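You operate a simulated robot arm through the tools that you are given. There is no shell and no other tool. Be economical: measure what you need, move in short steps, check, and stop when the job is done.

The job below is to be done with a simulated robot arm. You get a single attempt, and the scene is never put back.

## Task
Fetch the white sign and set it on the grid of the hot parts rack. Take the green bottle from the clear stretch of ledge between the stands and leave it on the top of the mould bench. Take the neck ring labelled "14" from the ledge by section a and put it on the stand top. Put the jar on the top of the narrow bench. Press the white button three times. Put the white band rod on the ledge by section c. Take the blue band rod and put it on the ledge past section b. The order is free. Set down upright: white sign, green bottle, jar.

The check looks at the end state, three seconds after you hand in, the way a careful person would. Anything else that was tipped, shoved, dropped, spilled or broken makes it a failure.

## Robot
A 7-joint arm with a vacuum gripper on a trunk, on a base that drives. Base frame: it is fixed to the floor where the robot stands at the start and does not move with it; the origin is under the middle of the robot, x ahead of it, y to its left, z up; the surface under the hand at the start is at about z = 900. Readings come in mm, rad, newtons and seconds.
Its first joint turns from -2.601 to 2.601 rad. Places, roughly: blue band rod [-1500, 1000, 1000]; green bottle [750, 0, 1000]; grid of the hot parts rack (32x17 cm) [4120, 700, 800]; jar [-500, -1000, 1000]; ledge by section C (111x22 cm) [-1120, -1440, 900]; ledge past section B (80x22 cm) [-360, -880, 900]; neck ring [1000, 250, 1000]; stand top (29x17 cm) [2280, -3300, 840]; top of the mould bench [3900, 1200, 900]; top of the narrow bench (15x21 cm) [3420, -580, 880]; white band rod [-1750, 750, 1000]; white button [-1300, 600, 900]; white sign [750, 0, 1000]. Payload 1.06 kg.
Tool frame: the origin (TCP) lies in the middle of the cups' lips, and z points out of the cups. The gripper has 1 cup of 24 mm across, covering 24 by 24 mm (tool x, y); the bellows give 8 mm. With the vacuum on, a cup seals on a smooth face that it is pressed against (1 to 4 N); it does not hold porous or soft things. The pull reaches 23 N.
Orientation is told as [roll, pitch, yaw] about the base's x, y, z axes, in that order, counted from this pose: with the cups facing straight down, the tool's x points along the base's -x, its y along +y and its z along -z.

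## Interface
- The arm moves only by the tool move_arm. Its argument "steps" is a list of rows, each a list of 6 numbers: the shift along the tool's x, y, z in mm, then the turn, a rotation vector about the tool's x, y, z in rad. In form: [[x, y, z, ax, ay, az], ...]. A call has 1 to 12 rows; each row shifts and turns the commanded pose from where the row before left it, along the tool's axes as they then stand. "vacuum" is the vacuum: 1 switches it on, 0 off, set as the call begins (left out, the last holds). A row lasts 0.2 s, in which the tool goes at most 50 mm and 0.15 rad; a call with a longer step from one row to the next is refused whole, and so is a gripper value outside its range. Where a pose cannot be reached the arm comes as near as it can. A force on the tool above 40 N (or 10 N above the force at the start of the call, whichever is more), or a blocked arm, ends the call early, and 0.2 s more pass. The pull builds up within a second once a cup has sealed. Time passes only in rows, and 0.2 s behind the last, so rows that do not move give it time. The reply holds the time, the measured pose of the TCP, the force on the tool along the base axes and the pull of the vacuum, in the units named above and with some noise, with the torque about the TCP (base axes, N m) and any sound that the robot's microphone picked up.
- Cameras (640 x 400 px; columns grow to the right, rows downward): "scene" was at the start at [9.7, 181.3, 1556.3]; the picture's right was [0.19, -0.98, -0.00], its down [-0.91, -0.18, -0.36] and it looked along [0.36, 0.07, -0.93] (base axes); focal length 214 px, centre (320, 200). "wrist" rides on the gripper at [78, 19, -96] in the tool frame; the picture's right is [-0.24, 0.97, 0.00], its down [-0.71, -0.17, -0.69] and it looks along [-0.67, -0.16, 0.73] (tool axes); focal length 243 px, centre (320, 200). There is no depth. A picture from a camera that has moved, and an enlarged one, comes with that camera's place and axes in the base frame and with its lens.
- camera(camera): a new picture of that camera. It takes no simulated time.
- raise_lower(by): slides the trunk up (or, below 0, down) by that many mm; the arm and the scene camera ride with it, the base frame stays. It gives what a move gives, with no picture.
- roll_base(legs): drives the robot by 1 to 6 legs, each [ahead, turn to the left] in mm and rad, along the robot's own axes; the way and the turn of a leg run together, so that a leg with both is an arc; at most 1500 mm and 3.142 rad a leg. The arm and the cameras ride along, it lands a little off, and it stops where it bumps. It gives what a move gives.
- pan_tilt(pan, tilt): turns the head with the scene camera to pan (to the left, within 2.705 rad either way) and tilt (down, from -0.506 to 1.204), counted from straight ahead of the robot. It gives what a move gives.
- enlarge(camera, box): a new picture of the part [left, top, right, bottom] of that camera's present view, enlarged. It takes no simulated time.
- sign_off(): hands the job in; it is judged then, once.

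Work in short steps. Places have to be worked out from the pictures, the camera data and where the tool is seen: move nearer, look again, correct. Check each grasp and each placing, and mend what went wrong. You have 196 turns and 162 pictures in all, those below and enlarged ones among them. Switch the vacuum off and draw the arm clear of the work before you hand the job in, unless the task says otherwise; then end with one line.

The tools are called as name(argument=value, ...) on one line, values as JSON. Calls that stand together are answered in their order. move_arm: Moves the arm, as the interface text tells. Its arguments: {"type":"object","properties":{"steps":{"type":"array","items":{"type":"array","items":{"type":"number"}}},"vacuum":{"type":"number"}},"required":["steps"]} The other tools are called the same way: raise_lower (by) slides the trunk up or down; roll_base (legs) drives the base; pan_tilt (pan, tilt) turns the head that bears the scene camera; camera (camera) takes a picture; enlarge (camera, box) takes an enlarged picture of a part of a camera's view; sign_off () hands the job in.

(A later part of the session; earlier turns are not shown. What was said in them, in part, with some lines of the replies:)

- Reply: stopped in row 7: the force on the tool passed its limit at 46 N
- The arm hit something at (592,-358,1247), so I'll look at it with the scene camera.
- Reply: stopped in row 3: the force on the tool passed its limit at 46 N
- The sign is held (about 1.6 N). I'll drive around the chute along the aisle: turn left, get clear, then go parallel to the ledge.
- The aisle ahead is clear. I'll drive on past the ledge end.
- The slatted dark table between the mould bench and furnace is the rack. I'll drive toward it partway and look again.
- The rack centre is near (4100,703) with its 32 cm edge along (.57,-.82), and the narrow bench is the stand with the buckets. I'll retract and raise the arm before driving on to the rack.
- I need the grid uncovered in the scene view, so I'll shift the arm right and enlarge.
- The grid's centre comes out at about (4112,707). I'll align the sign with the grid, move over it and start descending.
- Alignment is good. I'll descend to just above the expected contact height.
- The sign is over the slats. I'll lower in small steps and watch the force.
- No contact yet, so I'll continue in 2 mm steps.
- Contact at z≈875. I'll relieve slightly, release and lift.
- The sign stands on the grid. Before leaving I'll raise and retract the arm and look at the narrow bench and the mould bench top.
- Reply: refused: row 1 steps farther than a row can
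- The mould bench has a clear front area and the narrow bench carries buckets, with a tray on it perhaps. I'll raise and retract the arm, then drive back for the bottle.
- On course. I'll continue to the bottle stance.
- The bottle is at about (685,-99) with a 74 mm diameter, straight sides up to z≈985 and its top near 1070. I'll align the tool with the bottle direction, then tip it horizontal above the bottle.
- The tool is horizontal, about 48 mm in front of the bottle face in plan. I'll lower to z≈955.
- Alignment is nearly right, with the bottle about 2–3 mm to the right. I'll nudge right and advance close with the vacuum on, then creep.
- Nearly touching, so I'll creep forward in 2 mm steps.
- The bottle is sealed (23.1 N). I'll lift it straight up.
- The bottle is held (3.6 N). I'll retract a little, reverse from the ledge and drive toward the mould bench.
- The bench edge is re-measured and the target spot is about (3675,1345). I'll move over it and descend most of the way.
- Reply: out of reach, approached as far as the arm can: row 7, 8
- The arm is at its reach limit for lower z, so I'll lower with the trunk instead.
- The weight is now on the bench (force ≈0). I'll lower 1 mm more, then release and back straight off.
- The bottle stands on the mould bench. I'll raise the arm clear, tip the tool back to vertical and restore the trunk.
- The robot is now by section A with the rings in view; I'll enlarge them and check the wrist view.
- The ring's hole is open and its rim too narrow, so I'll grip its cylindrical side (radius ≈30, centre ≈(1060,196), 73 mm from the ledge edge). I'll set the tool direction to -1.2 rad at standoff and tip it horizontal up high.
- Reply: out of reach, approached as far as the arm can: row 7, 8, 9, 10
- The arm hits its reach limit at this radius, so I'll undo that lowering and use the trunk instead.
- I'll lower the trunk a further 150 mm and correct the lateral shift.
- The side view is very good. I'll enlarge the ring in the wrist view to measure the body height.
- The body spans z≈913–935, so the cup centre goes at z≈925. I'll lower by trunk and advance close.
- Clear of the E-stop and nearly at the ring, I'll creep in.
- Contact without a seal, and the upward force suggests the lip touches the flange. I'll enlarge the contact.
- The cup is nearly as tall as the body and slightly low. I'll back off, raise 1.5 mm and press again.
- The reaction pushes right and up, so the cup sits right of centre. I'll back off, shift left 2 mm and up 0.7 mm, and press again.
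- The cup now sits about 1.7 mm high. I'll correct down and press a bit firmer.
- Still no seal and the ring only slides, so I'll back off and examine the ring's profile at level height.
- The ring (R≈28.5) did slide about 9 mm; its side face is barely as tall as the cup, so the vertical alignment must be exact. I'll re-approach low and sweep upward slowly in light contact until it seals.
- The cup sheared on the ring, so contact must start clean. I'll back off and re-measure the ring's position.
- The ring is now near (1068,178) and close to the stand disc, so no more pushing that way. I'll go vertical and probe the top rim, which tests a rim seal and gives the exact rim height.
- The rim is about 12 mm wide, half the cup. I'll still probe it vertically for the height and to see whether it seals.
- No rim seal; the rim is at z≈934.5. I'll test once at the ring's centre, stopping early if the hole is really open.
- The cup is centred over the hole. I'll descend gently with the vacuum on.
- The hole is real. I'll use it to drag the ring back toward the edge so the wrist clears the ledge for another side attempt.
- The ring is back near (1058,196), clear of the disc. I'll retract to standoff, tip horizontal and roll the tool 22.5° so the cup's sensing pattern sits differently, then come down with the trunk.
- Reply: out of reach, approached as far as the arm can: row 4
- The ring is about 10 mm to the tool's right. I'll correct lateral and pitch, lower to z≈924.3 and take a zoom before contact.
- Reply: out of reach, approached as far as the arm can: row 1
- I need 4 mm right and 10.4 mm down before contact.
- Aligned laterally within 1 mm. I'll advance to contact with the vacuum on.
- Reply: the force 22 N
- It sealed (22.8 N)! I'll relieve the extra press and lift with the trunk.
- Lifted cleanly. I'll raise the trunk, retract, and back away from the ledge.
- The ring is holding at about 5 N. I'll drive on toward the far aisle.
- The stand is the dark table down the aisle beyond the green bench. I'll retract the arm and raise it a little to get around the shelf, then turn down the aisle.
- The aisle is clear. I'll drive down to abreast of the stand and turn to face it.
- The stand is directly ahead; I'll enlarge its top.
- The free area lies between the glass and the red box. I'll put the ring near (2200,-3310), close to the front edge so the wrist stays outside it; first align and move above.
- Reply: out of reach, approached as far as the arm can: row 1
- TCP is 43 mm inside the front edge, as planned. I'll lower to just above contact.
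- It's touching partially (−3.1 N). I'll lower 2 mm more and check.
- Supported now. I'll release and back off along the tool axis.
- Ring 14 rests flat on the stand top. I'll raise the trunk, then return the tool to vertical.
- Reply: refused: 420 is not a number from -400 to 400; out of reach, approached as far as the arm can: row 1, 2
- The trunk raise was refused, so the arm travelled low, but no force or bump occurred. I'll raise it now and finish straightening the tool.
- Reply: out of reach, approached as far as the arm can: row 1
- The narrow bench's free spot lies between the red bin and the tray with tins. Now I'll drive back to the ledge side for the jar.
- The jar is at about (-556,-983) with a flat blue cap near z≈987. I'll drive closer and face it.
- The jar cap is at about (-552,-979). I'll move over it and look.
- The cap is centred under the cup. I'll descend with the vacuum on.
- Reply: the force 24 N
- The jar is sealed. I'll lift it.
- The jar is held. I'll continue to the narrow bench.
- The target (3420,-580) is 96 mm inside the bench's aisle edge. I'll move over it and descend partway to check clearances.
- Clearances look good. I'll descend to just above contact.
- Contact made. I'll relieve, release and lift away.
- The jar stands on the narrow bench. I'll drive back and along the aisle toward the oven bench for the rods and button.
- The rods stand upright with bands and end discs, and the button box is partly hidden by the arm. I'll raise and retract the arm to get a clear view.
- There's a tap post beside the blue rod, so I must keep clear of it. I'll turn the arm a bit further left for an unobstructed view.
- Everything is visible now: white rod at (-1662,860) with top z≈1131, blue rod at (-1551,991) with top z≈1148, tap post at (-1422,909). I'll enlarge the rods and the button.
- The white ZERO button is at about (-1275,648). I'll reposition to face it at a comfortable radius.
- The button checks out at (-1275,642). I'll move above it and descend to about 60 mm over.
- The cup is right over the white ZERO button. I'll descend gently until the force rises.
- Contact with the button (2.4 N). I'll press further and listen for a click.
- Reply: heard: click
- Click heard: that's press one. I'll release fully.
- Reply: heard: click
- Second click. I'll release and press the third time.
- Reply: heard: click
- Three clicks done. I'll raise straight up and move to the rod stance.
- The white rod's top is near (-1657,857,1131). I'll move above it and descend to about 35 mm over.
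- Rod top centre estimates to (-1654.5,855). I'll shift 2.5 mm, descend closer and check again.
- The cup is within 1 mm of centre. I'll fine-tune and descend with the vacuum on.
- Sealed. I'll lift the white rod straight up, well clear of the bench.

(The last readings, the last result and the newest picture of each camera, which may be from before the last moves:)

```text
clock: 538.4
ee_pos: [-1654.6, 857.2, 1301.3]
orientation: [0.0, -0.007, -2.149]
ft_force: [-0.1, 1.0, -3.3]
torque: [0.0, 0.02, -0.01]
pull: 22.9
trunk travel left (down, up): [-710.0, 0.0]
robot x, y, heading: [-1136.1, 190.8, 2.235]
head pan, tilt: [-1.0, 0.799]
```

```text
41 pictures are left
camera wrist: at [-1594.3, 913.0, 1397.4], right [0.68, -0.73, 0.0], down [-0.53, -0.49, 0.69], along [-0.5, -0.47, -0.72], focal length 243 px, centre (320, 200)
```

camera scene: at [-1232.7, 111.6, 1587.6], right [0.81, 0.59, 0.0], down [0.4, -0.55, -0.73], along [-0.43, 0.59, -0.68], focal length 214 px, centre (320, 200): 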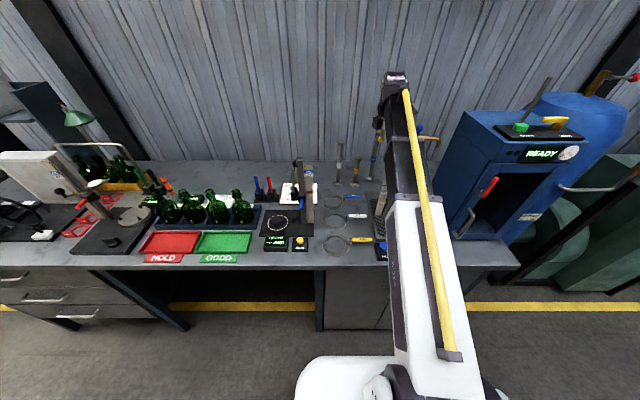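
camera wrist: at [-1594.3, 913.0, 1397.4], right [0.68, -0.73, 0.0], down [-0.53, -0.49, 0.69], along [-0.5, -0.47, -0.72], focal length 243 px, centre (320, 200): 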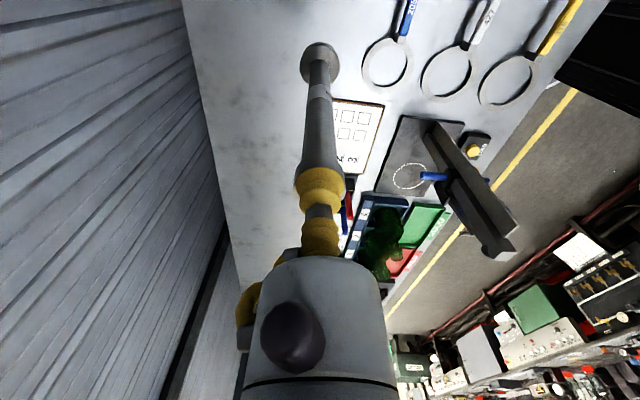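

The white rod hangs straight. The height gauge column is tall, so I'll retract, reverse well away, then drive to section C.

move_arm(steps=[[0, 35, 0, 0, 0, 0], [0, 35, 0, 0, 0, 0], [0, 30, 0, 0, 0, 0], [0, 0, 0, 0, 0, 0]])

roll_base(legs=[[-500, 0], [0, 1.537], [913, 0], [0, 1.572]])

pan_tilt(pan=0.0, tilt=0.8)

camera(camera="scene")

```text
clock: 539.4
ee_pos: [-1570.3, 801.8, 1304.0]
orientation: [0.0, -0.01, -2.151]
ft_force: [0.0, -0.2, -3.6]
torque: [0.03, -0.03, 0.04]
pull: 23.0
trunk travel left (down, up): [-710.0, 0.0]
robot x, y, heading: [-1140.8, 193.9, 2.238]
head pan, tilt: [-1.0, 0.799]
```

```text
clock: 554.3
ee_pos: [-1178.1, -1363.3, 1303.4]
orientation: [-0.001, -0.008, 0.931]
ft_force: [0.0, 0.9, -3.2]
torque: [-0.01, 0.02, -0.05]
pull: 22.9
trunk travel left (down, up): [-710.0, 0.0]
robot x, y, heading: [-1573.2, -729.8, -0.96]
head pan, tilt: [-1.0, 0.799]
```

```text
clock: 555.5
ee_pos: [-1179.0, -1365.4, 1302.3]
orientation: [-0.001, -0.008, 0.929]
ft_force: [1.0, -0.8, -2.7]
torque: [-0.01, 0.02, -0.03]
pull: 22.8
trunk travel left (down, up): [-710.0, 0.0]
robot x, y, heading: [-1577.0, -731.2, -0.968]
head pan, tilt: [0.0, 0.799]
```

```text
40 pictures are left
camera scene: at [-1414.4, -663.4, 1643.6], right [-0.82, -0.57, 0.0], down [-0.41, 0.59, -0.7], along [0.4, -0.57, -0.72], focal length 214 px, centre (320, 200)
```

scene: 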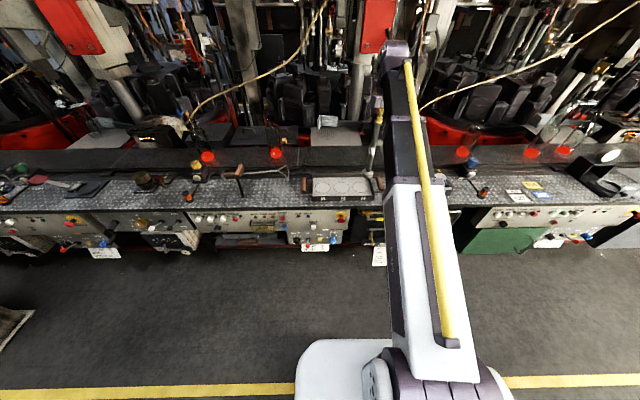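

I'll enlarge the section-C stretch of the ledge.

enlarge(camera="scene", box=[210, 130, 530, 260])

camera(camera="wrist")

```text
2.00 times, centred on (370, 195) of scene
camera zoom: at [-1414.4, -663.4, 1643.6], right [-0.82, -0.57, 0.0], down [-0.41, 0.59, -0.7], along [0.4, -0.57, -0.72], focal length 429 px, centre (220, 210)
```

zoom: 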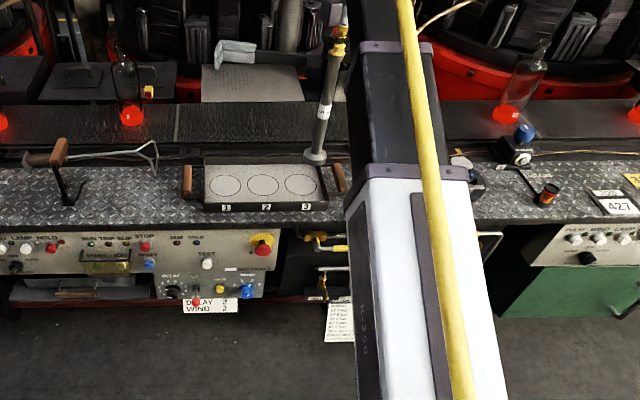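

```text
38 pictures are left
camera wrist: at [-1238.8, -1416.5, 1397.4], right [-0.64, 0.77, 0.0], down [0.56, 0.46, 0.69], along [0.53, 0.44, -0.72], focal length 243 px, centre (320, 200)
```

wrist: 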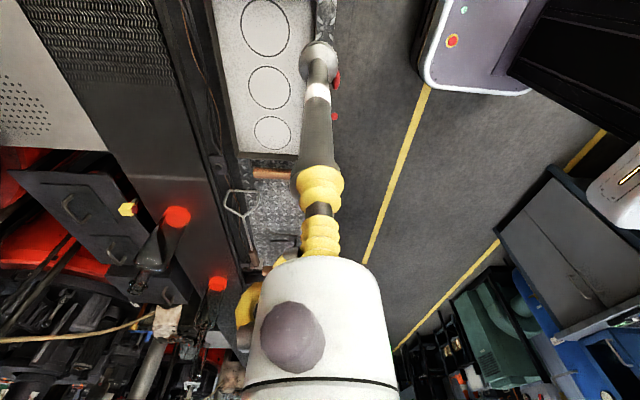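

The stretch between the hook tool and the tray (above the section C panel) is free, around (-790,-1192). I'll shift the robot along the ledge to face it.

roll_base(legs=[[0, 1.604], [400, 0], [0, -1.62]])

camera(camera="scene")

camera(camera="wrist")

```text
clock: 565.9
ee_pos: [-876.3, -1139.3, 1303.4]
orientation: [0.0, -0.008, 0.901]
ft_force: [-0.5, -0.1, -0.2]
torque: [0.01, -0.05, 0.0]
pull: 0.1
trunk travel left (down, up): [-710.0, 0.0]
robot x, y, heading: [-1250.8, -495.4, -0.995]
head pan, tilt: [0.0, 0.799]
```

```text
37 pictures are left
camera scene: at [-1091.1, -431.3, 1643.6], right [-0.84, -0.54, 0.0], down [-0.39, 0.6, -0.7], along [0.38, -0.58, -0.72], focal length 214 px, centre (320, 200)
```

scene: 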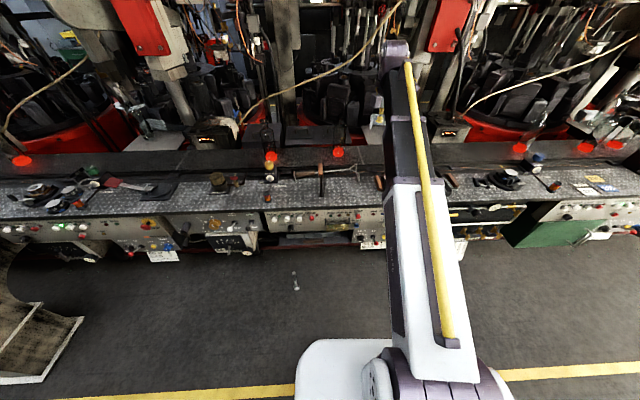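

```text
36 pictures are left
camera wrist: at [-938.8, -1189.5, 1397.5], right [-0.62, 0.79, 0.0], down [0.57, 0.44, 0.69], along [0.54, 0.43, -0.72], focal length 243 px, centre (320, 200)
```

wrist: 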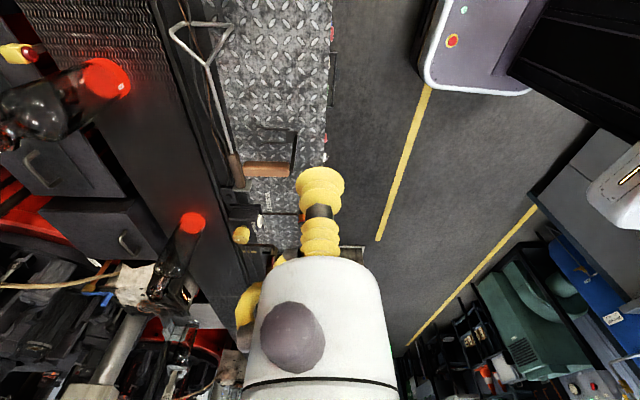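

The rod was lost during that move and appears to be on the floor. I'll zoom in on it.

enlarge(camera="scene", box=[256, 250, 336, 300])

enlarge(camera="scene", box=[220, 130, 420, 260])

```text
8.00 times, centred on (296, 275) of scene
camera zoom: at [-1091.1, -431.3, 1643.6], right [-0.84, -0.54, 0.0], down [-0.39, 0.6, -0.7], along [0.38, -0.58, -0.72], focal length 1716 px, centre (512, -400)
```

zoom: 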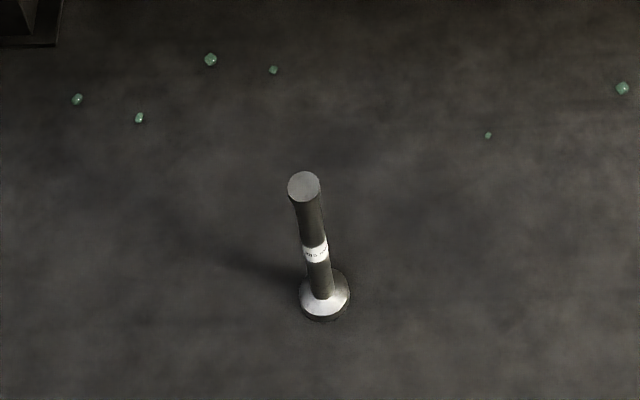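

```text
3.08 times, centred on (320, 195) of scene
camera zoom: at [-1091.1, -431.3, 1643.6], right [-0.84, -0.54, 0.0], down [-0.39, 0.6, -0.7], along [0.38, -0.58, -0.72], focal length 660 px, centre (320, 215)
```

zoom: 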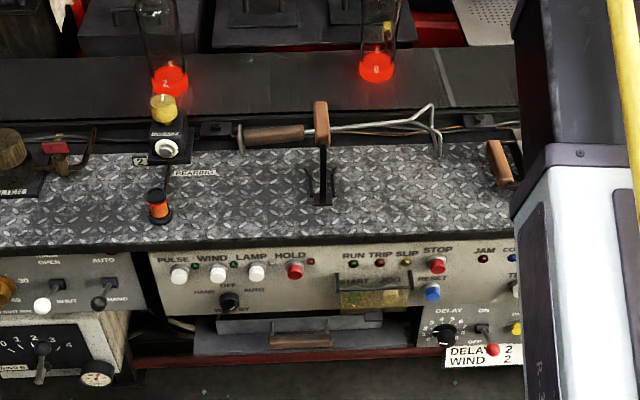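

The white-band rod landed standing upright on the floor near (-580,-884), intact. I'll reposition in front of it to pick it up with the trunk lowered.

roll_base(legs=[[0, 1.961], [327, 0], [0, -1.902]])

move_arm(steps=[[0, 0, 40, 0, 0, 0], [0, 0, 40, 0, 0, 0], [0, 0, 30, 0, 0, 0], [0, 0, 0, 0, 0, 0]], vacuum=0)

camera(camera="scene")

camera(camera="wrist")

```text
clock: 577.3
ee_pos: [-656.8, -852.2, 1302.6]
orientation: [-0.001, -0.009, 0.949]
ft_force: [0.0, 0.4, 0.0]
torque: [-0.02, 0.02, -0.02]
pull: 0.1
trunk travel left (down, up): [-710.0, 0.0]
robot x, y, heading: [-1067.1, -225.7, -0.95]
head pan, tilt: [0.0, 0.799]
```

```text
clock: 578.3
ee_pos: [-655.1, -851.4, 1192.5]
orientation: [-0.001, -0.01, 0.949]
ft_force: [-0.6, -0.1, 0.8]
torque: [0.02, 0.0, 0.02]
pull: 0.1
trunk travel left (down, up): [-710.0, 0.0]
robot x, y, heading: [-1063.0, -228.6, -0.945]
head pan, tilt: [0.0, 0.799]
```

```text
33 pictures are left
camera scene: at [-907.1, -156.0, 1643.6], right [-0.81, -0.58, 0.0], down [-0.42, 0.58, -0.7], along [0.41, -0.57, -0.72], focal length 214 px, centre (320, 200)
```

scene: 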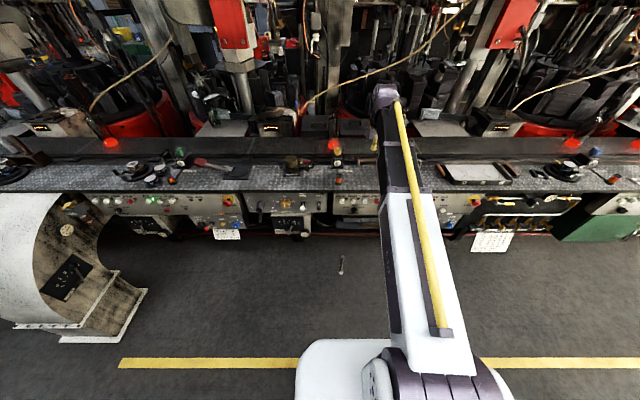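

```text
32 pictures are left
camera wrist: at [-716.8, -905.3, 1287.6], right [-0.65, 0.76, 0.0], down [0.55, 0.47, 0.69], along [0.52, 0.45, -0.72], focal length 243 px, centre (320, 200)
```

wrist: 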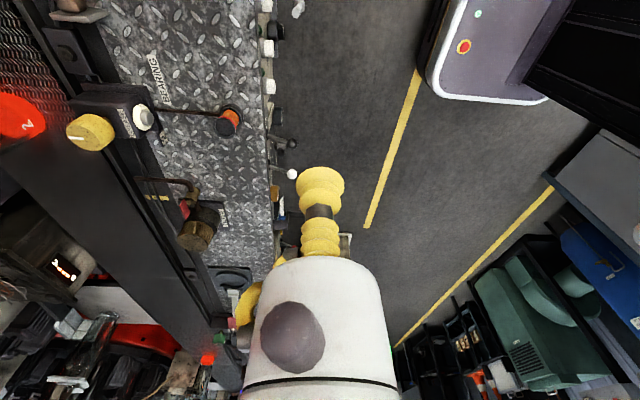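

The rod stands right under the protruding panel knobs, so I'll descend further out and then slide in low. First I'll retract and lower the trunk.

move_arm(steps=[[-9.3, 28.5, 0, 0, 0, 0], [-9.3, 28.5, 0, 0, 0, 0], [0, 0, 0, 0, 0, 0]])

raise_lower(by=-400)

raise_lower(by=-300)

camera(camera="wrist")

```text
clock: 579.1
ee_pos: [-692.3, -803.6, 1193.4]
orientation: [0.001, -0.007, 0.949]
ft_force: [-0.2, 0.9, -0.2]
torque: [-0.06, 0.02, 0.01]
pull: 0.1
trunk travel left (down, up): [-710.0, 0.0]
robot x, y, heading: [-1067.4, -227.0, -0.941]
head pan, tilt: [0.0, 0.799]
```

```text
clock: 582.9
ee_pos: [-694.4, -803.1, 794.3]
orientation: [0.002, -0.009, 0.95]
ft_force: [0.0, 0.8, 0.2]
torque: [0.04, 0.05, 0.0]
pull: 0.2
trunk travel left (down, up): [-310.0, 400.0]
robot x, y, heading: [-1064.5, -227.9, -0.946]
head pan, tilt: [0.0, 0.799]
```

```text
clock: 585.9
ee_pos: [-692.3, -802.6, 493.1]
orientation: [0.002, -0.01, 0.948]
ft_force: [-0.1, 0.8, -0.6]
torque: [0.01, 0.01, 0.03]
pull: 0.1
trunk travel left (down, up): [-10.0, 700.0]
robot x, y, heading: [-1064.3, -225.6, -0.947]
head pan, tilt: [0.0, 0.799]
```

```text
31 pictures are left
camera wrist: at [-752.7, -857.0, 588.2], right [-0.65, 0.76, 0.0], down [0.55, 0.47, 0.69], along [0.52, 0.45, -0.72], focal length 243 px, centre (320, 200)
```

wrist: 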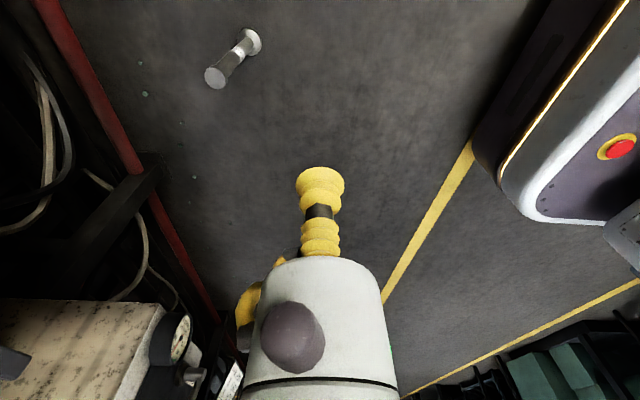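

The rod is pinned at (-578,-895). I'll lower to z≈270 here, then slide in over its top.

move_arm(steps=[[0, 0, 45, 0, 0, 0], [0, 0, 45, 0, 0, 0], [0, 0, 45, 0, 0, 0], [0, 0, 45, 0, 0, 0], [0, 0, 40, 0, 0, 0], [2.1, -36.6, 0, 0, 0, 0], [2.1, -36.6, 0, 0, 0, 0], [2.1, -36.6, 0, 0, 0, 0], [2.2, -36.6, 0, 0, 0, 0], [0, 0, 0, 0, 0, 0]])

enlarge(camera="wrist", box=[220, 60, 420, 240])

```text
clock: 588.1
ee_pos: [-577.6, -894.2, 274.0]
orientation: [0.001, -0.009, 0.95]
ft_force: [-0.3, -0.6, 0.3]
torque: [0.0, 0.01, -0.03]
pull: 0.2
trunk travel left (down, up): [-10.0, 700.0]
robot x, y, heading: [-1066.2, -229.4, -0.949]
head pan, tilt: [0.0, 0.799]
```

```text
2.22 times, centred on (320, 150) of wrist
camera zoom: at [-637.7, -947.8, 368.4], right [-0.65, 0.76, 0.0], down [0.55, 0.47, 0.69], along [0.52, 0.45, -0.72], focal length 539 px, centre (320, 311)
```

zoom: 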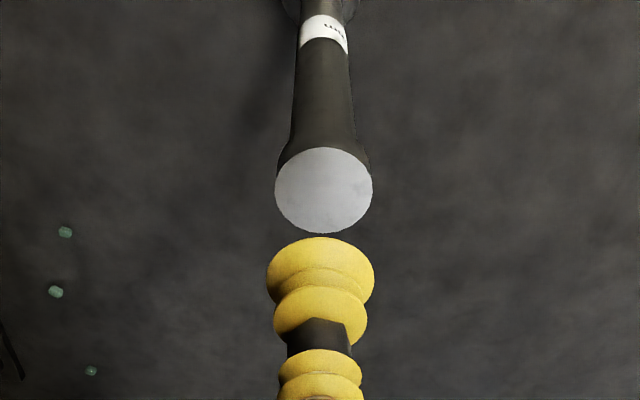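

Alignment is within 1 mm. I'll descend with the vacuum on.

move_arm(steps=[[0.2, -0.8, 15, 0, 0, 0], [0, 0, 12, 0, 0, 0], [0, 0, 6, 0, 0, 0], [0, 0, 3, 0, 0, 0], [0, 0, 2, 0, 0, 0], [0, 0, 1, 0, 0, 0], [0, 0, 0, 0, 0, 0]], vacuum=1)

```text
clock: 589.7
ee_pos: [-575.6, -894.4, 235.5]
orientation: [-0.002, -0.009, 0.95]
ft_force: [0.5, 0.5, 5.2]
torque: [-0.06, 0.07, 0.02]
pull: 23.5
trunk travel left (down, up): [-10.0, 700.0]
robot x, y, heading: [-1064.8, -225.9, -0.947]
head pan, tilt: [0.0, 0.799]
```

Sealed. I'll lift slightly, slide back out from under the panel, then raise gently.

move_arm(steps=[[0, 0, -4, 0, 0, 0], [0, 0, -10, 0, 0, 0], [0, 0, -15, 0, 0, 0], [-4, 18, 0, 0, 0, 0], [-4, 30, 0, 0, 0, 0], [-4, 30, 0, 0, 0, 0], [-4, 30, 0, 0, 0, 0], [-4, 30, 0, 0, 0, 0], [-2, 15, 0, 0, 0, 0], [0, 0, 0, 0, 0, 0]])

raise_lower(by=350)

raise_lower(by=350)

```text
clock: 591.9
ee_pos: [-689.2, -787.8, 264.9]
orientation: [0.0, -0.009, 0.95]
ft_force: [0.1, -1.1, -2.9]
torque: [-0.01, 0.04, -0.02]
pull: 23.5
trunk travel left (down, up): [-10.0, 700.0]
robot x, y, heading: [-1066.8, -228.7, -0.944]
head pan, tilt: [0.0, 0.799]
```

```text
clock: 595.4
ee_pos: [-688.7, -789.0, 612.8]
orientation: [0.001, -0.009, 0.951]
ft_force: [0.0, -0.3, -2.9]
torque: [0.0, 0.02, 0.01]
pull: 23.2
trunk travel left (down, up): [-360.0, 350.0]
robot x, y, heading: [-1065.6, -227.6, -0.945]
head pan, tilt: [0.0, 0.799]
```

```text
clock: 598.8
ee_pos: [-688.4, -787.9, 962.9]
orientation: [-0.001, -0.009, 0.95]
ft_force: [0.6, -0.9, -3.8]
torque: [-0.01, -0.01, 0.02]
pull: 23.2
trunk travel left (down, up): [-710.0, 0.0]
robot x, y, heading: [-1068.4, -229.4, -0.947]
head pan, tilt: [0.0, 0.799]
```

The rod is secure (23 N). I'll raise it further, then turn slightly and drive forward to the free spot by section C.

move_arm(steps=[[0, 0, -30, 0, 0, 0], [0, 0, -35, 0, 0, 0], [0, 0, -35, 0, 0, 0], [0, 0, -35, 0, 0, 0], [0, 0, -35, 0, 0, 0], [0, 0, -35, 0, 0, 0], [0, 0, -35, 0, 0, 0], [0, 0, -35, 0, 0, 0], [0, 0, -15, 0, 0, 0], [0, 0, 0, 0, 0, 0]])

roll_base(legs=[[0, -0.343], [165, 0]])

camera(camera="wrist")

```text
clock: 601.0
ee_pos: [-690.3, -790.1, 1254.3]
orientation: [0.0, -0.008, 0.949]
ft_force: [-0.8, -0.4, -3.2]
torque: [-0.03, -0.03, 0.01]
pull: 22.8
trunk travel left (down, up): [-710.0, 0.0]
robot x, y, heading: [-1067.7, -227.0, -0.945]
head pan, tilt: [0.0, 0.799]
```

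```text
clock: 603.5
ee_pos: [-852.9, -1043.4, 1252.6]
orientation: [0.0, -0.009, 0.608]
ft_force: [-0.8, -1.1, -3.6]
torque: [0.0, 0.02, 0.04]
pull: 22.5
trunk travel left (down, up): [-710.0, 0.0]
robot x, y, heading: [-1018.6, -383.7, -1.291]
head pan, tilt: [0.0, 0.799]
```

```text
29 pictures are left
camera wrist: at [-927.9, -1072.1, 1347.7], right [-0.36, 0.93, 0.0], down [0.67, 0.26, 0.69], along [0.64, 0.25, -0.72], focal length 243 px, centre (320, 200)
```

wrist: 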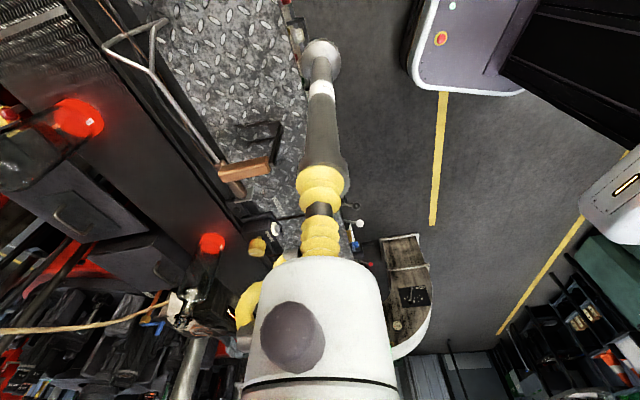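

The target spot is clear of the hook stand and wire tool. I'll move over it gently and lower partway.

move_arm(steps=[[3, -15, 0, 0, 0, 0], [6.7, -31.6, 0, 0, 0, 0], [6.7, -31.6, 0, 0, 0, 0], [6.7, -31.6, 0, 0, 0, 0], [6.7, -31.6, 0, 0, 0, 0], [3.7, -16.6, 0, 0, 0, 0], [0, 0, 20, 0, 0, 0], [0, 0, 30, 0, 0, 0], [0, 0, 30, 0, 0, 0], [0, 0, 10, 0, 0, 0], [0, 0, 0, 0, 0, 0]])

camera(camera="wrist")

```text
clock: 605.9
ee_pos: [-789.9, -1191.0, 1162.4]
orientation: [-0.001, -0.009, 0.608]
ft_force: [0.9, 0.4, -3.6]
torque: [-0.01, 0.02, -0.01]
pull: 22.4
trunk travel left (down, up): [-710.0, 0.0]
robot x, y, heading: [-1022.4, -382.1, -1.284]
head pan, tilt: [0.0, 0.799]
```

```text
28 pictures are left
camera wrist: at [-864.1, -1220.2, 1257.0], right [-0.36, 0.93, 0.0], down [0.67, 0.26, 0.69], along [0.64, 0.25, -0.72], focal length 243 px, centre (320, 200)
```

wrist: 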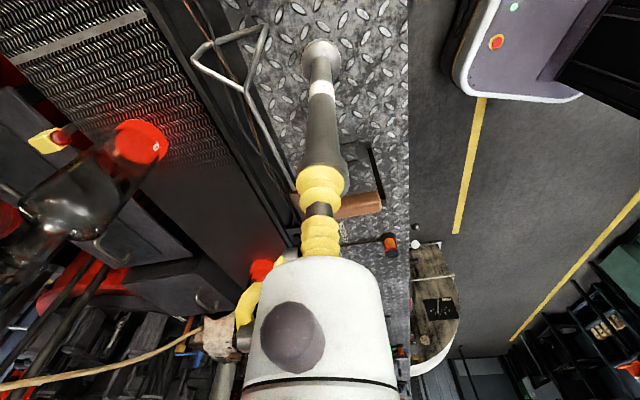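

Clear all round. I'll lower toward contact.

move_arm(steps=[[0, 0, 12, 0, 0, 0], [0, 0, 8, 0, 0, 0], [0, 0, 4, 0, 0, 0], [0, 0, 0, 0, 0, 0]])

move_arm(steps=[[0, 0, 2, 0, 0, 0], [0, 0, 2, 0, 0, 0], [0, 0, 0, 0, 0, 0]])

```text
clock: 606.9
ee_pos: [-789.2, -1190.2, 1139.4]
orientation: [0.001, -0.008, 0.609]
ft_force: [0.3, -0.3, -3.3]
torque: [-0.01, -0.01, 0.01]
pull: 23.3
trunk travel left (down, up): [-710.0, 0.0]
robot x, y, heading: [-1020.0, -385.9, -1.287]
head pan, tilt: [0.0, 0.799]
```

```text
clock: 607.7
ee_pos: [-789.7, -1189.8, 1137.1]
orientation: [0.0, -0.01, 0.609]
ft_force: [-0.1, -0.2, 2.6]
torque: [0.01, 0.03, -0.02]
pull: 22.7
trunk travel left (down, up): [-710.0, 0.0]
robot x, y, heading: [-1020.8, -378.6, -1.285]
head pan, tilt: [0.0, 0.799]
```

Contact (+2.6 N). I'll release and rise straight up.

move_arm(steps=[[0, 0, 0, 0, 0, 0], [0, 0, 0, 0, 0, 0], [0, 0, 0, 0, 0, 0], [0, 0, 0, 0, 0, 0], [0, 0, -2, 0, 0, 0], [0, 0, -4, 0, 0, 0], [0, 0, -15, 0, 0, 0], [0, 0, -40, 0, 0, 0], [0, 0, -40, 0, 0, 0], [0, 0, -40, 0, 0, 0], [0, 0, -20, 0, 0, 0]], vacuum=0)

camera(camera="wrist")

```text
clock: 610.1
ee_pos: [-790.5, -1192.3, 1296.7]
orientation: [0.002, -0.01, 0.609]
ft_force: [-0.1, -0.2, 0.0]
torque: [-0.03, -0.04, 0.0]
pull: 0.1
trunk travel left (down, up): [-710.0, 0.0]
robot x, y, heading: [-1022.8, -385.5, -1.287]
head pan, tilt: [0.0, 0.799]
```

```text
27 pictures are left
camera wrist: at [-865.4, -1220.9, 1391.7], right [-0.36, 0.93, 0.0], down [0.67, 0.26, 0.69], along [0.64, 0.25, -0.72], focal length 243 px, centre (320, 200)
```

wrist: 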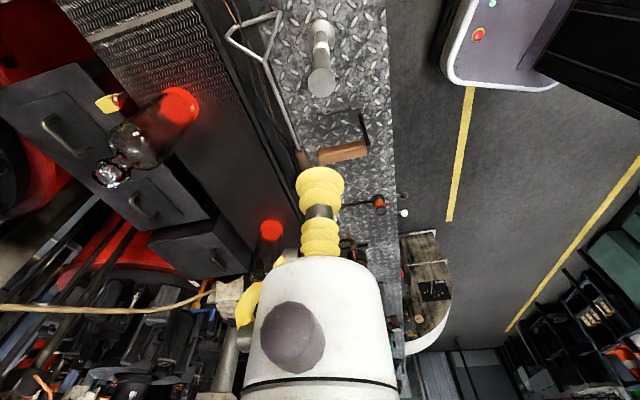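

The white rod stands on the ledge by section C. I'll retract and drive to the blue rod.

move_arm(steps=[[-5, 40, 0, 0, 0, 0], [-5, 40, 0, 0, 0, 0], [-5, 40, 0, 0, 0, 0], [-5, 40, 0, 0, 0, 0], [0, 0, 0, 0, 0, 0]])

roll_base(legs=[[0, 1.57], [0, 1.574], [588, 0], [0, 0.135]])

camera(camera="wrist")

```text
clock: 611.3
ee_pos: [-866.4, -1048.4, 1297.2]
orientation: [-0.001, -0.009, 0.611]
ft_force: [-1.8, 0.6, 0.0]
torque: [0.0, 0.02, 0.01]
pull: 0.1
trunk travel left (down, up): [-710.0, 0.0]
robot x, y, heading: [-1015.9, -383.8, -1.284]
head pan, tilt: [0.0, 0.799]
```

```text
clock: 622.9
ee_pos: [-1455.8, 807.4, 1298.2]
orientation: [-0.001, -0.01, -2.375]
ft_force: [0.7, 0.0, 1.1]
torque: [-0.01, 0.0, -0.02]
pull: 0.0
trunk travel left (down, up): [-710.0, 0.0]
robot x, y, heading: [-1200.7, 177.6, 2.012]
head pan, tilt: [0.0, 0.799]
```

```text
26 pictures are left
camera wrist: at [-1384.4, 849.4, 1391.8], right [0.51, -0.86, 0.0], down [-0.62, -0.36, 0.69], along [-0.6, -0.35, -0.72], focal length 243 px, centre (320, 200)
```

wrist: 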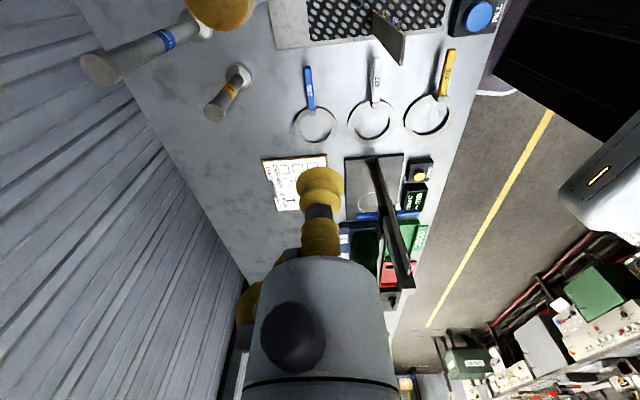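

The blue rod's top checks out at (-1548,991,~1148). I'll move above it and descend to about 40 mm over.

move_arm(steps=[[12.1, -39.3, 0, 0, 0, 0], [12.1, -39.3, 0, 0, 0, 0], [12.1, -39.3, 0, 0, 0, 0], [12.1, -39.3, 0, 0, 0, 0], [12.0, -39.5, 0, 0, 0, 0], [0, 0, 40, 0, 0, 0], [0, 0, 40, 0, 0, 0], [0, 0, 28, 0, 0, 0], [0, 0, 0, 0, 0, 0]])

enlarge(camera="wrist", box=[220, 60, 420, 240])

```text
clock: 624.9
ee_pos: [-1549.7, 992.6, 1188.9]
orientation: [0.0, -0.009, -2.376]
ft_force: [0.2, -0.6, 0.4]
torque: [0.0, 0.02, 0.02]
pull: 0.0
trunk travel left (down, up): [-710.0, 0.0]
robot x, y, heading: [-1201.0, 180.7, 2.011]
head pan, tilt: [0.0, 0.799]
```

```text
2.22 times, centred on (320, 150) of wrist
camera zoom: at [-1478.6, 1033.4, 1283.0], right [0.51, -0.86, 0.0], down [-0.62, -0.36, 0.69], along [-0.6, -0.35, -0.72], focal length 539 px, centre (320, 311)
```

zoom: 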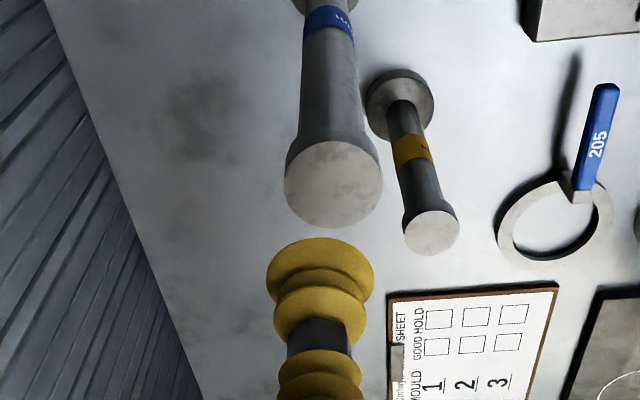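

The rod top is offset by about (5.5,-2.3) mm. I'll correct, descend closer and re-check.

move_arm(steps=[[2.4, 5.5, 0, 0, 0, 0], [0, 0, 15, 0, 0, 0], [0, 0, 10, 0, 0, 0], [0, 0, 0, 0, 0, 0]])

enlarge(camera="wrist", box=[260, 110, 380, 230])

```text
clock: 625.9
ee_pos: [-1543.3, 989.4, 1163.3]
orientation: [0.001, -0.007, -2.375]
ft_force: [0.4, 0.4, 0.3]
torque: [-0.01, 0.02, -0.02]
pull: 0.0
trunk travel left (down, up): [-710.0, 0.0]
robot x, y, heading: [-1200.0, 180.4, 2.008]
head pan, tilt: [0.0, 0.799]
```

```text
3.33 times, centred on (320, 170) of wrist
camera zoom: at [-1472.8, 1030.1, 1258.2], right [0.51, -0.86, 0.0], down [-0.62, -0.36, 0.69], along [-0.6, -0.35, -0.72], focal length 809 px, centre (320, 300)
```

zoom: 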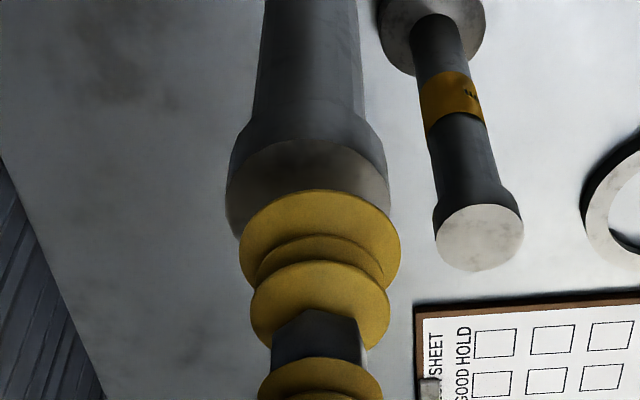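

The cup is about 1.2 mm right of centre; I'll correct and descend with the vacuum on.

move_arm(steps=[[0.3, -1.3, 5, 0, 0, 0], [0, 0, 3, 0, 0, 0], [0, 0, 2, 0, 0, 0], [0, 0, 2, 0, 0, 0], [0, 0, 1, 0, 0, 0], [0, 0, 0, 0, 0, 0]], vacuum=1)

```text
clock: 627.3
ee_pos: [-1544.5, 989.8, 1150.9]
orientation: [0.0, -0.009, -2.374]
ft_force: [-1.0, 0.2, 1.4]
torque: [0.04, -0.05, 0.01]
pull: 23.2
trunk travel left (down, up): [-710.0, 0.0]
robot x, y, heading: [-1195.6, 176.5, 2.019]
head pan, tilt: [0.0, 0.799]
```

Sealed on the blue rod. I'll lift it gently and retract.

move_arm(steps=[[0, 0, -4, 0, 0, 0], [0, 0, -10, 0, 0, 0], [0, 0, -25, 0, 0, 0], [0, 0, -35, 0, 0, 0], [0, 0, -35, 0, 0, 0], [0, 0, -35, 0, 0, 0], [0, 0, -16, 0, 0, 0], [0, 20, 0, 0, 0, 0], [-10, 35, 0, 0, 0, 0], [-10, 35, 0, 0, 0, 0], [-10, 35, 0, 0, 0, 0], [0, 10, 0, 0, 0, 0]])

camera(camera="wrist")

```text
clock: 629.9
ee_pos: [-1470.4, 875.6, 1310.5]
orientation: [0.001, -0.008, -2.376]
ft_force: [-0.4, 0.0, -3.4]
torque: [0.04, -0.01, -0.01]
pull: 23.0
trunk travel left (down, up): [-710.0, 0.0]
robot x, y, heading: [-1198.9, 177.9, 2.014]
head pan, tilt: [0.0, 0.799]
```

```text
23 pictures are left
camera wrist: at [-1399.5, 914.5, 1405.4], right [0.51, -0.86, 0.0], down [-0.62, -0.36, 0.69], along [-0.6, -0.35, -0.72], focal length 243 px, centre (320, 200)
```

wrist: 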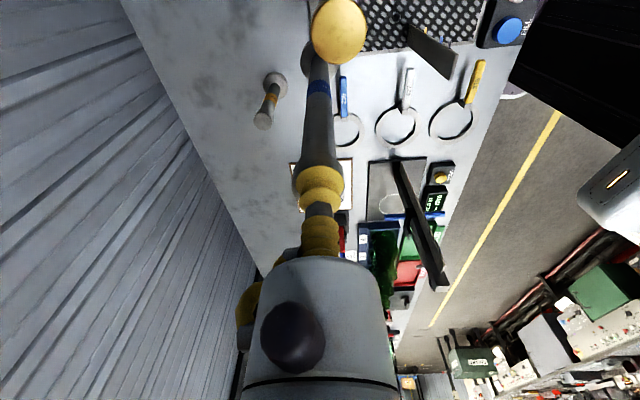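

The rod is held. It's close beside the tap post, but reversing moves it away; I'll go in short gentle legs.

roll_base(legs=[[-150, 0], [-180, 0], [-170, 0]])

move_arm(steps=[[0, 20, 0, 0, 0, 0], [0, 25, 0, 0, 0, 0], [0, 0, 0, 0, 0, 0]])

roll_base(legs=[[0, -0.35], [0, -0.35], [0, -0.35], [0, -0.35], [0, -0.35], [0, -0.35]])

```text
clock: 633.5
ee_pos: [-1256.3, 422.7, 1310.3]
orientation: [0.001, -0.008, -2.374]
ft_force: [0.3, -1.0, -3.3]
torque: [0.02, -0.03, -0.04]
pull: 23.1
trunk travel left (down, up): [-710.0, 0.0]
robot x, y, heading: [-987.6, -275.4, 2.012]
head pan, tilt: [0.0, 0.799]
```

```text
clock: 634.3
ee_pos: [-1225.2, 391.2, 1309.9]
orientation: [-0.001, -0.008, -2.376]
ft_force: [-0.8, 0.2, -3.6]
torque: [-0.01, -0.05, 0.01]
pull: 23.0
trunk travel left (down, up): [-710.0, 0.0]
robot x, y, heading: [-988.7, -275.5, 2.015]
head pan, tilt: [0.0, 0.799]
```

```text
clock: 641.2
ee_pos: [-293.1, -408.8, 1311.5]
orientation: [-0.001, -0.009, 1.798]
ft_force: [-0.4, -0.6, -3.1]
torque: [-0.02, 0.02, 0.0]
pull: 22.7
trunk travel left (down, up): [-710.0, 0.0]
robot x, y, heading: [-988.1, -272.0, -0.096]
head pan, tilt: [0.0, 0.799]
```

Still holding with short turn legs. I'll finish turning toward the spot where the jar stood, which is free on the ledge past section B.

roll_base(legs=[[0, -0.3], [0, -0.3], [0, -0.322]])

camera(camera="wrist")

```text
clock: 644.6
ee_pos: [-677.9, -909.1, 1310.5]
orientation: [0.003, -0.008, 0.872]
ft_force: [-0.4, -0.7, -3.4]
torque: [0.04, 0.0, 0.0]
pull: 22.6
trunk travel left (down, up): [-710.0, 0.0]
robot x, y, heading: [-982.5, -272.1, -1.023]
head pan, tilt: [0.0, 0.799]
```

```text
22 pictures are left
camera wrist: at [-742.2, -957.0, 1404.8], right [-0.59, 0.81, 0.0], down [0.58, 0.43, 0.69], along [0.56, 0.41, -0.72], focal length 243 px, centre (320, 200)
```

wrist: 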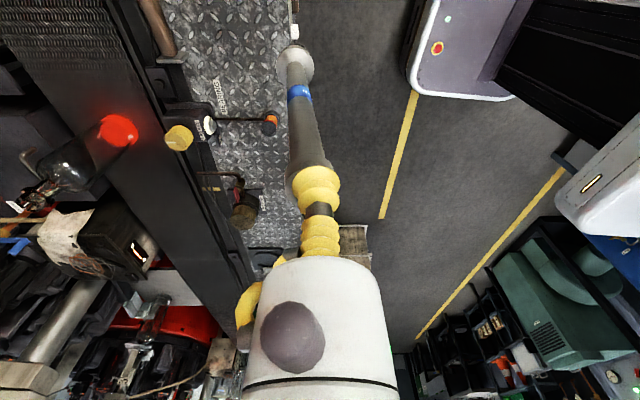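

The rod shows a slight tilt, possibly still swinging. I'll move slowly over the spot, let it settle, and look again.

move_arm(steps=[[-3, -14, 0, 0, 0, 0], [-5, -26, 0, 0, 0, 0], [-5, -26, 0, 0, 0, 0], [-5, -26, 0, 0, 0, 0], [-5, -26, 0, 0, 0, 0], [-4.5, -23.4, 0, 0, 0, 0], [0, 0, 0, 0, 0, 0], [0, 0, 20, 0, 0, 0], [0, 0, 30, 0, 0, 0], [0, 0, 30, 0, 0, 0], [0, 0, 0, 0, 0, 0], [0, 0, 0, 0, 0, 0]])

camera(camera="wrist")

camera(camera="scene")

```text
clock: 647.2
ee_pos: [-551.6, -977.8, 1230.7]
orientation: [0.0, -0.009, 0.871]
ft_force: [-0.4, -0.4, -2.7]
torque: [0.03, 0.03, -0.03]
pull: 23.0
trunk travel left (down, up): [-710.0, 0.0]
robot x, y, heading: [-986.1, -278.4, -1.022]
head pan, tilt: [0.0, 0.799]
```

```text
21 pictures are left
camera wrist: at [-615.4, -1026.3, 1325.5], right [-0.59, 0.81, 0.0], down [0.58, 0.43, 0.69], along [0.56, 0.41, -0.72], focal length 243 px, centre (320, 200)
```

wrist: 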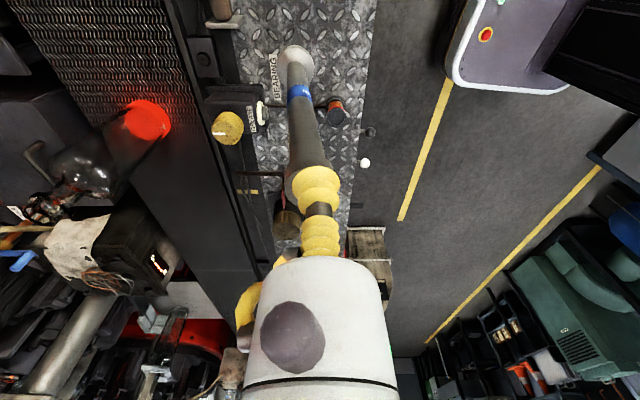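

```text
20 pictures are left
camera scene: at [-821.9, -215.1, 1643.6], right [-0.85, -0.52, 0.0], down [-0.37, 0.61, -0.7], along [0.36, -0.6, -0.72], focal length 214 px, centre (320, 200)
```

scene: 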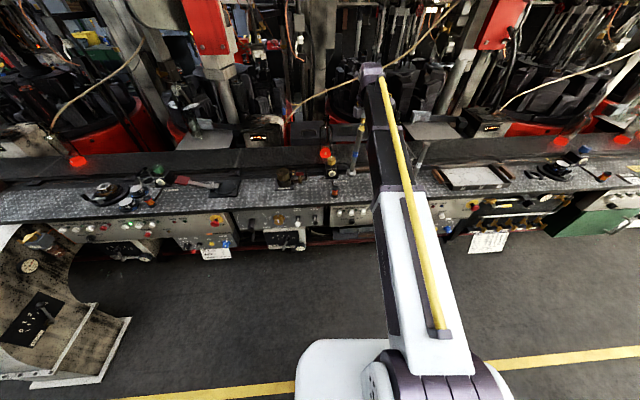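

The tilt persists. I'll zoom on the rod in the scene view.

enlarge(camera="scene", box=[310, 100, 410, 210])

```text
3.64 times, centred on (360, 155) of scene
camera zoom: at [-821.9, -215.1, 1643.6], right [-0.85, -0.52, 0.0], down [-0.37, 0.61, -0.7], along [0.36, -0.6, -0.72], focal length 780 px, centre (174, 364)
```

zoom: 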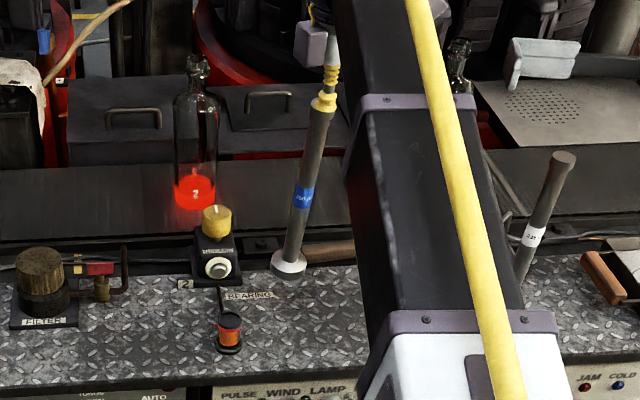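

The rod hangs tilted about 8°, with its base displaced away from the robot. I'll lower near contact and look from the wrist to quantify before standing it up.

move_arm(steps=[[0, 0, 25, 0, 0, 0], [0, 0, 25, 0, 0, 0], [0, 0, 18, 0, 0, 0], [0, 0, 0, 0, 0, 0], [0, 0, 0, 0, 0, 0]])

enlarge(camera="scene", box=[310, 100, 410, 210])

enlarge(camera="wrist", box=[220, 20, 420, 220])

```text
clock: 648.4
ee_pos: [-549.8, -978.0, 1163.1]
orientation: [-0.001, -0.009, 0.873]
ft_force: [0.5, 0.7, -3.2]
torque: [0.02, 0.02, -0.03]
pull: 23.0
trunk travel left (down, up): [-710.0, 0.0]
robot x, y, heading: [-987.6, -276.3, -1.027]
head pan, tilt: [0.0, 0.799]
```

```text
3.64 times, centred on (360, 155) of scene
camera zoom: at [-821.8, -215.2, 1643.6], right [-0.85, -0.52, 0.0], down [-0.37, 0.61, -0.7], along [0.36, -0.6, -0.72], focal length 780 px, centre (174, 364)
```

zoom: 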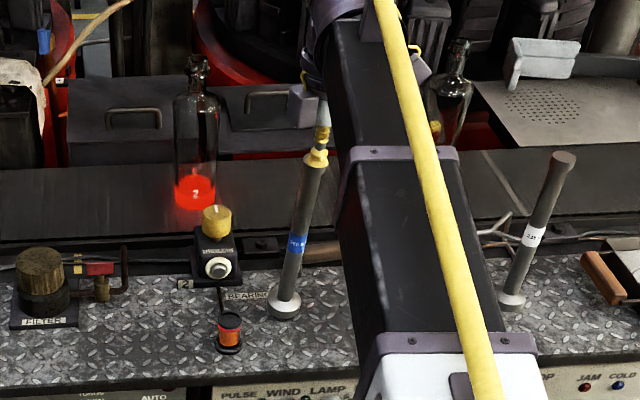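

```text
2.00 times, centred on (320, 120) of wrist
camera zoom: at [-615.5, -1026.2, 1257.3], right [-0.59, 0.81, 0.0], down [0.58, 0.43, 0.69], along [0.56, 0.41, -0.72], focal length 485 px, centre (320, 360)
```

zoom: 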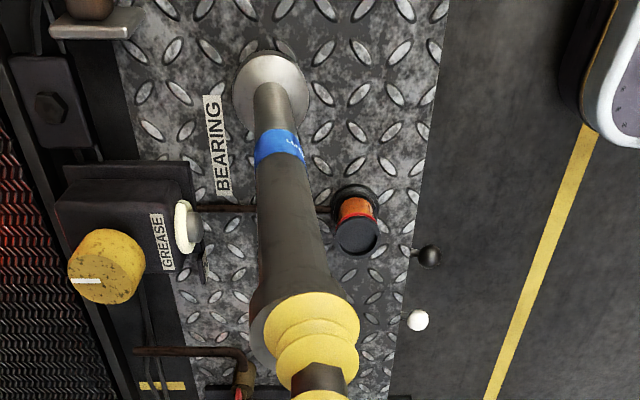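

The base is displaced about 31 mm outward. I'll lower to first contact of the base edge.

move_arm(steps=[[0, 0, 6, 0, 0, 0], [0, 0, 3, 0, 0, 0], [0, 0, 0, 0, 0, 0]])

move_arm(steps=[[0, 0, 2, 0, 0, 0], [0, 0, 0, 0, 0, 0]])

```text
clock: 649.2
ee_pos: [-550.3, -979.1, 1154.3]
orientation: [-0.001, -0.008, 0.87]
ft_force: [0.1, 0.5, -3.2]
torque: [0.02, 0.01, -0.02]
pull: 22.8
trunk travel left (down, up): [-710.0, 0.0]
robot x, y, heading: [-982.7, -274.4, -1.025]
head pan, tilt: [0.0, 0.799]
```

```text
clock: 649.8
ee_pos: [-550.6, -977.1, 1151.5]
orientation: [0.002, -0.008, 0.87]
ft_force: [0.2, 0.0, -1.8]
torque: [0.01, 0.03, 0.04]
pull: 22.8
trunk travel left (down, up): [-710.0, 0.0]
robot x, y, heading: [-985.0, -277.8, -1.026]
head pan, tilt: [0.0, 0.799]
```

First contact. Now I'll shift the top outward over the base to bring the rod upright.

move_arm(steps=[[0.4, -4, 0.2, 0, 0, 0], [0.4, -5, 0, 0, 0, 0], [0.4, -5, 0, 0, 0, 0], [0.4, -5, 0, 0, 0, 0], [0.4, -5, 0, 0, 0, 0], [0, 0, 0, 0, 0, 0]])

enlarge(camera="wrist", box=[220, 20, 420, 220])

```text
clock: 651.2
ee_pos: [-532.7, -994.4, 1151.0]
orientation: [0.0, -0.008, 0.872]
ft_force: [0.0, 0.0, 0.4]
torque: [0.08, 0.04, -0.02]
pull: 23.1
trunk travel left (down, up): [-710.0, 0.0]
robot x, y, heading: [-986.5, -272.3, -1.018]
head pan, tilt: [0.0, 0.799]
```

```text
2.00 times, centred on (320, 120) of wrist
camera zoom: at [-597.9, -1042.5, 1245.9], right [-0.59, 0.81, 0.0], down [0.58, 0.43, 0.69], along [0.56, 0.41, -0.72], focal length 485 px, centre (320, 360)
```

zoom: 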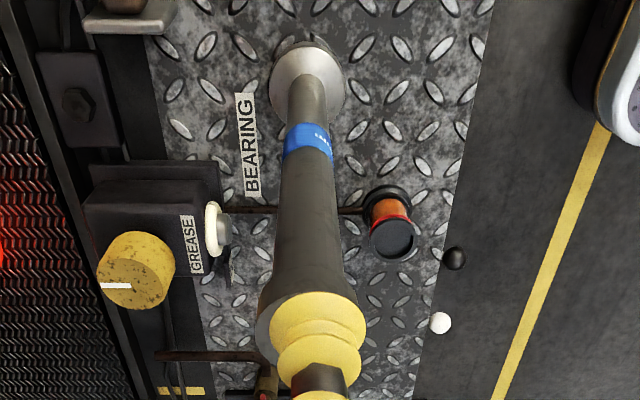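

The rod now stands nearly vertical. I'll press down 1 mm to settle it flat.

move_arm(steps=[[0, -2, 0, 0, 0, 0], [0, 0, 1, 0, 0, 0], [0, 0, 0.5, 0, 0, 0], [0, 0, 0, 0, 0, 0]])

enlarge(camera="scene", box=[310, 100, 410, 210])

```text
clock: 652.2
ee_pos: [-532.0, -993.7, 1150.0]
orientation: [-0.002, -0.008, 0.871]
ft_force: [0.7, 0.1, 6.2]
torque: [0.11, 0.03, 0.02]
pull: 22.8
trunk travel left (down, up): [-710.0, 0.0]
robot x, y, heading: [-983.9, -271.9, -1.023]
head pan, tilt: [0.0, 0.799]
```

```text
3.64 times, centred on (360, 155) of scene
camera zoom: at [-822.4, -214.1, 1643.7], right [-0.85, -0.52, 0.0], down [-0.37, 0.61, -0.7], along [0.36, -0.6, -0.72], focal length 780 px, centre (174, 364)
```

zoom: 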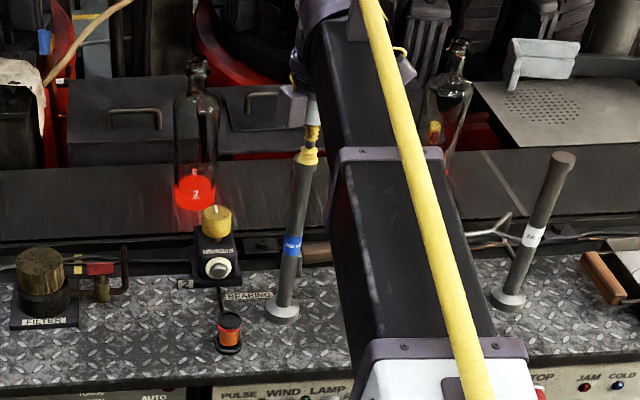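

The base sits flat (6 N). I'll relieve a touch, release and rise slowly.

move_arm(steps=[[0, 0, -0.6, 0, 0, 0], [0, 0, 0, 0, 0, 0], [0, 0, 0, 0, 0, 0], [0, 0, 0, 0, 0, 0], [0, 0, 0, 0, 0, 0], [0, 0, -1, 0, 0, 0], [0, 0, -3, 0, 0, 0], [0, 0, -10, 0, 0, 0], [0, 0, -30, 0, 0, 0], [0, 0, -40, 0, 0, 0], [0, 0, -40, 0, 0, 0], [0, 0, -20, 0, 0, 0]], vacuum=0)

camera(camera="wrist")

```text
clock: 654.8
ee_pos: [-532.6, -996.5, 1294.2]
orientation: [0.0, -0.01, 0.872]
ft_force: [0.2, 0.3, -0.3]
torque: [0.02, -0.04, 0.04]
pull: 0.0
trunk travel left (down, up): [-710.0, 0.0]
robot x, y, heading: [-985.9, -273.7, -1.027]
head pan, tilt: [0.0, 0.799]
```

```text
14 pictures are left
camera wrist: at [-597.4, -1044.7, 1389.1], right [-0.59, 0.81, 0.0], down [0.58, 0.43, 0.69], along [0.56, 0.41, -0.72], focal length 243 px, centre (320, 200)
```

wrist: 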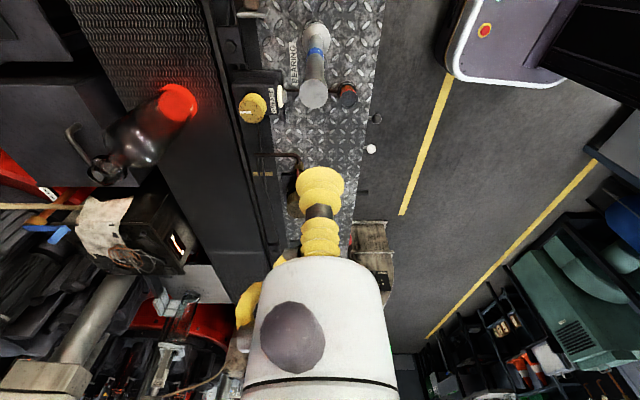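

The blue rod stands on the ledge past section B. I'll retract the arm, back off and do a final check of the ledge.

move_arm(steps=[[0, 40, 0, 0, 0, 0], [0, 40, 0, 0, 0, 0], [0, 40, 0, 0, 0, 0], [0, 30, 0, 0, 0, 0]])

roll_base(legs=[[-250, 0]])

enlarge(camera="scene", box=[200, 80, 520, 240])

```text
clock: 655.8
ee_pos: [-649.6, -898.5, 1295.0]
orientation: [0.001, -0.008, 0.87]
ft_force: [0.2, 0.3, 0.6]
torque: [0.05, 0.02, 0.0]
pull: 0.0
trunk travel left (down, up): [-710.0, 0.0]
robot x, y, heading: [-987.4, -273.7, -1.028]
head pan, tilt: [0.0, 0.799]
```

```text
clock: 657.6
ee_pos: [-779.2, -685.9, 1294.7]
orientation: [0.002, -0.01, 0.871]
ft_force: [-0.1, -0.7, -0.9]
torque: [-0.01, 0.01, 0.01]
pull: 0.0
trunk travel left (down, up): [-710.0, 0.0]
robot x, y, heading: [-1114.6, -59.4, -1.024]
head pan, tilt: [0.0, 0.799]
```

```text
2.00 times, centred on (360, 160) of scene
camera zoom: at [-952.6, -0.2, 1643.6], right [-0.85, -0.52, 0.0], down [-0.37, 0.61, -0.7], along [0.36, -0.6, -0.72], focal length 429 px, centre (240, 280)
```

zoom: 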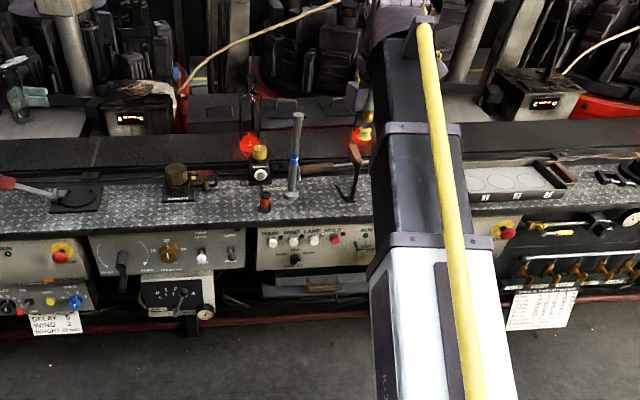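

Both rods are in place, with the white one last seen standing behind where the arm now blocks the view. The vacuum is off, the arm is clear, and the other objects were checked as I placed them. I'm handing in.

sign_off()

```text
The job is handed in.
```

I finished all seven jobs and handed the work in, but I dropped the white band rod once on the way to section C. It landed standing on the floor; I picked it up and set it upright on the ledge there, with no damage visible. The check may still count it as a drop.
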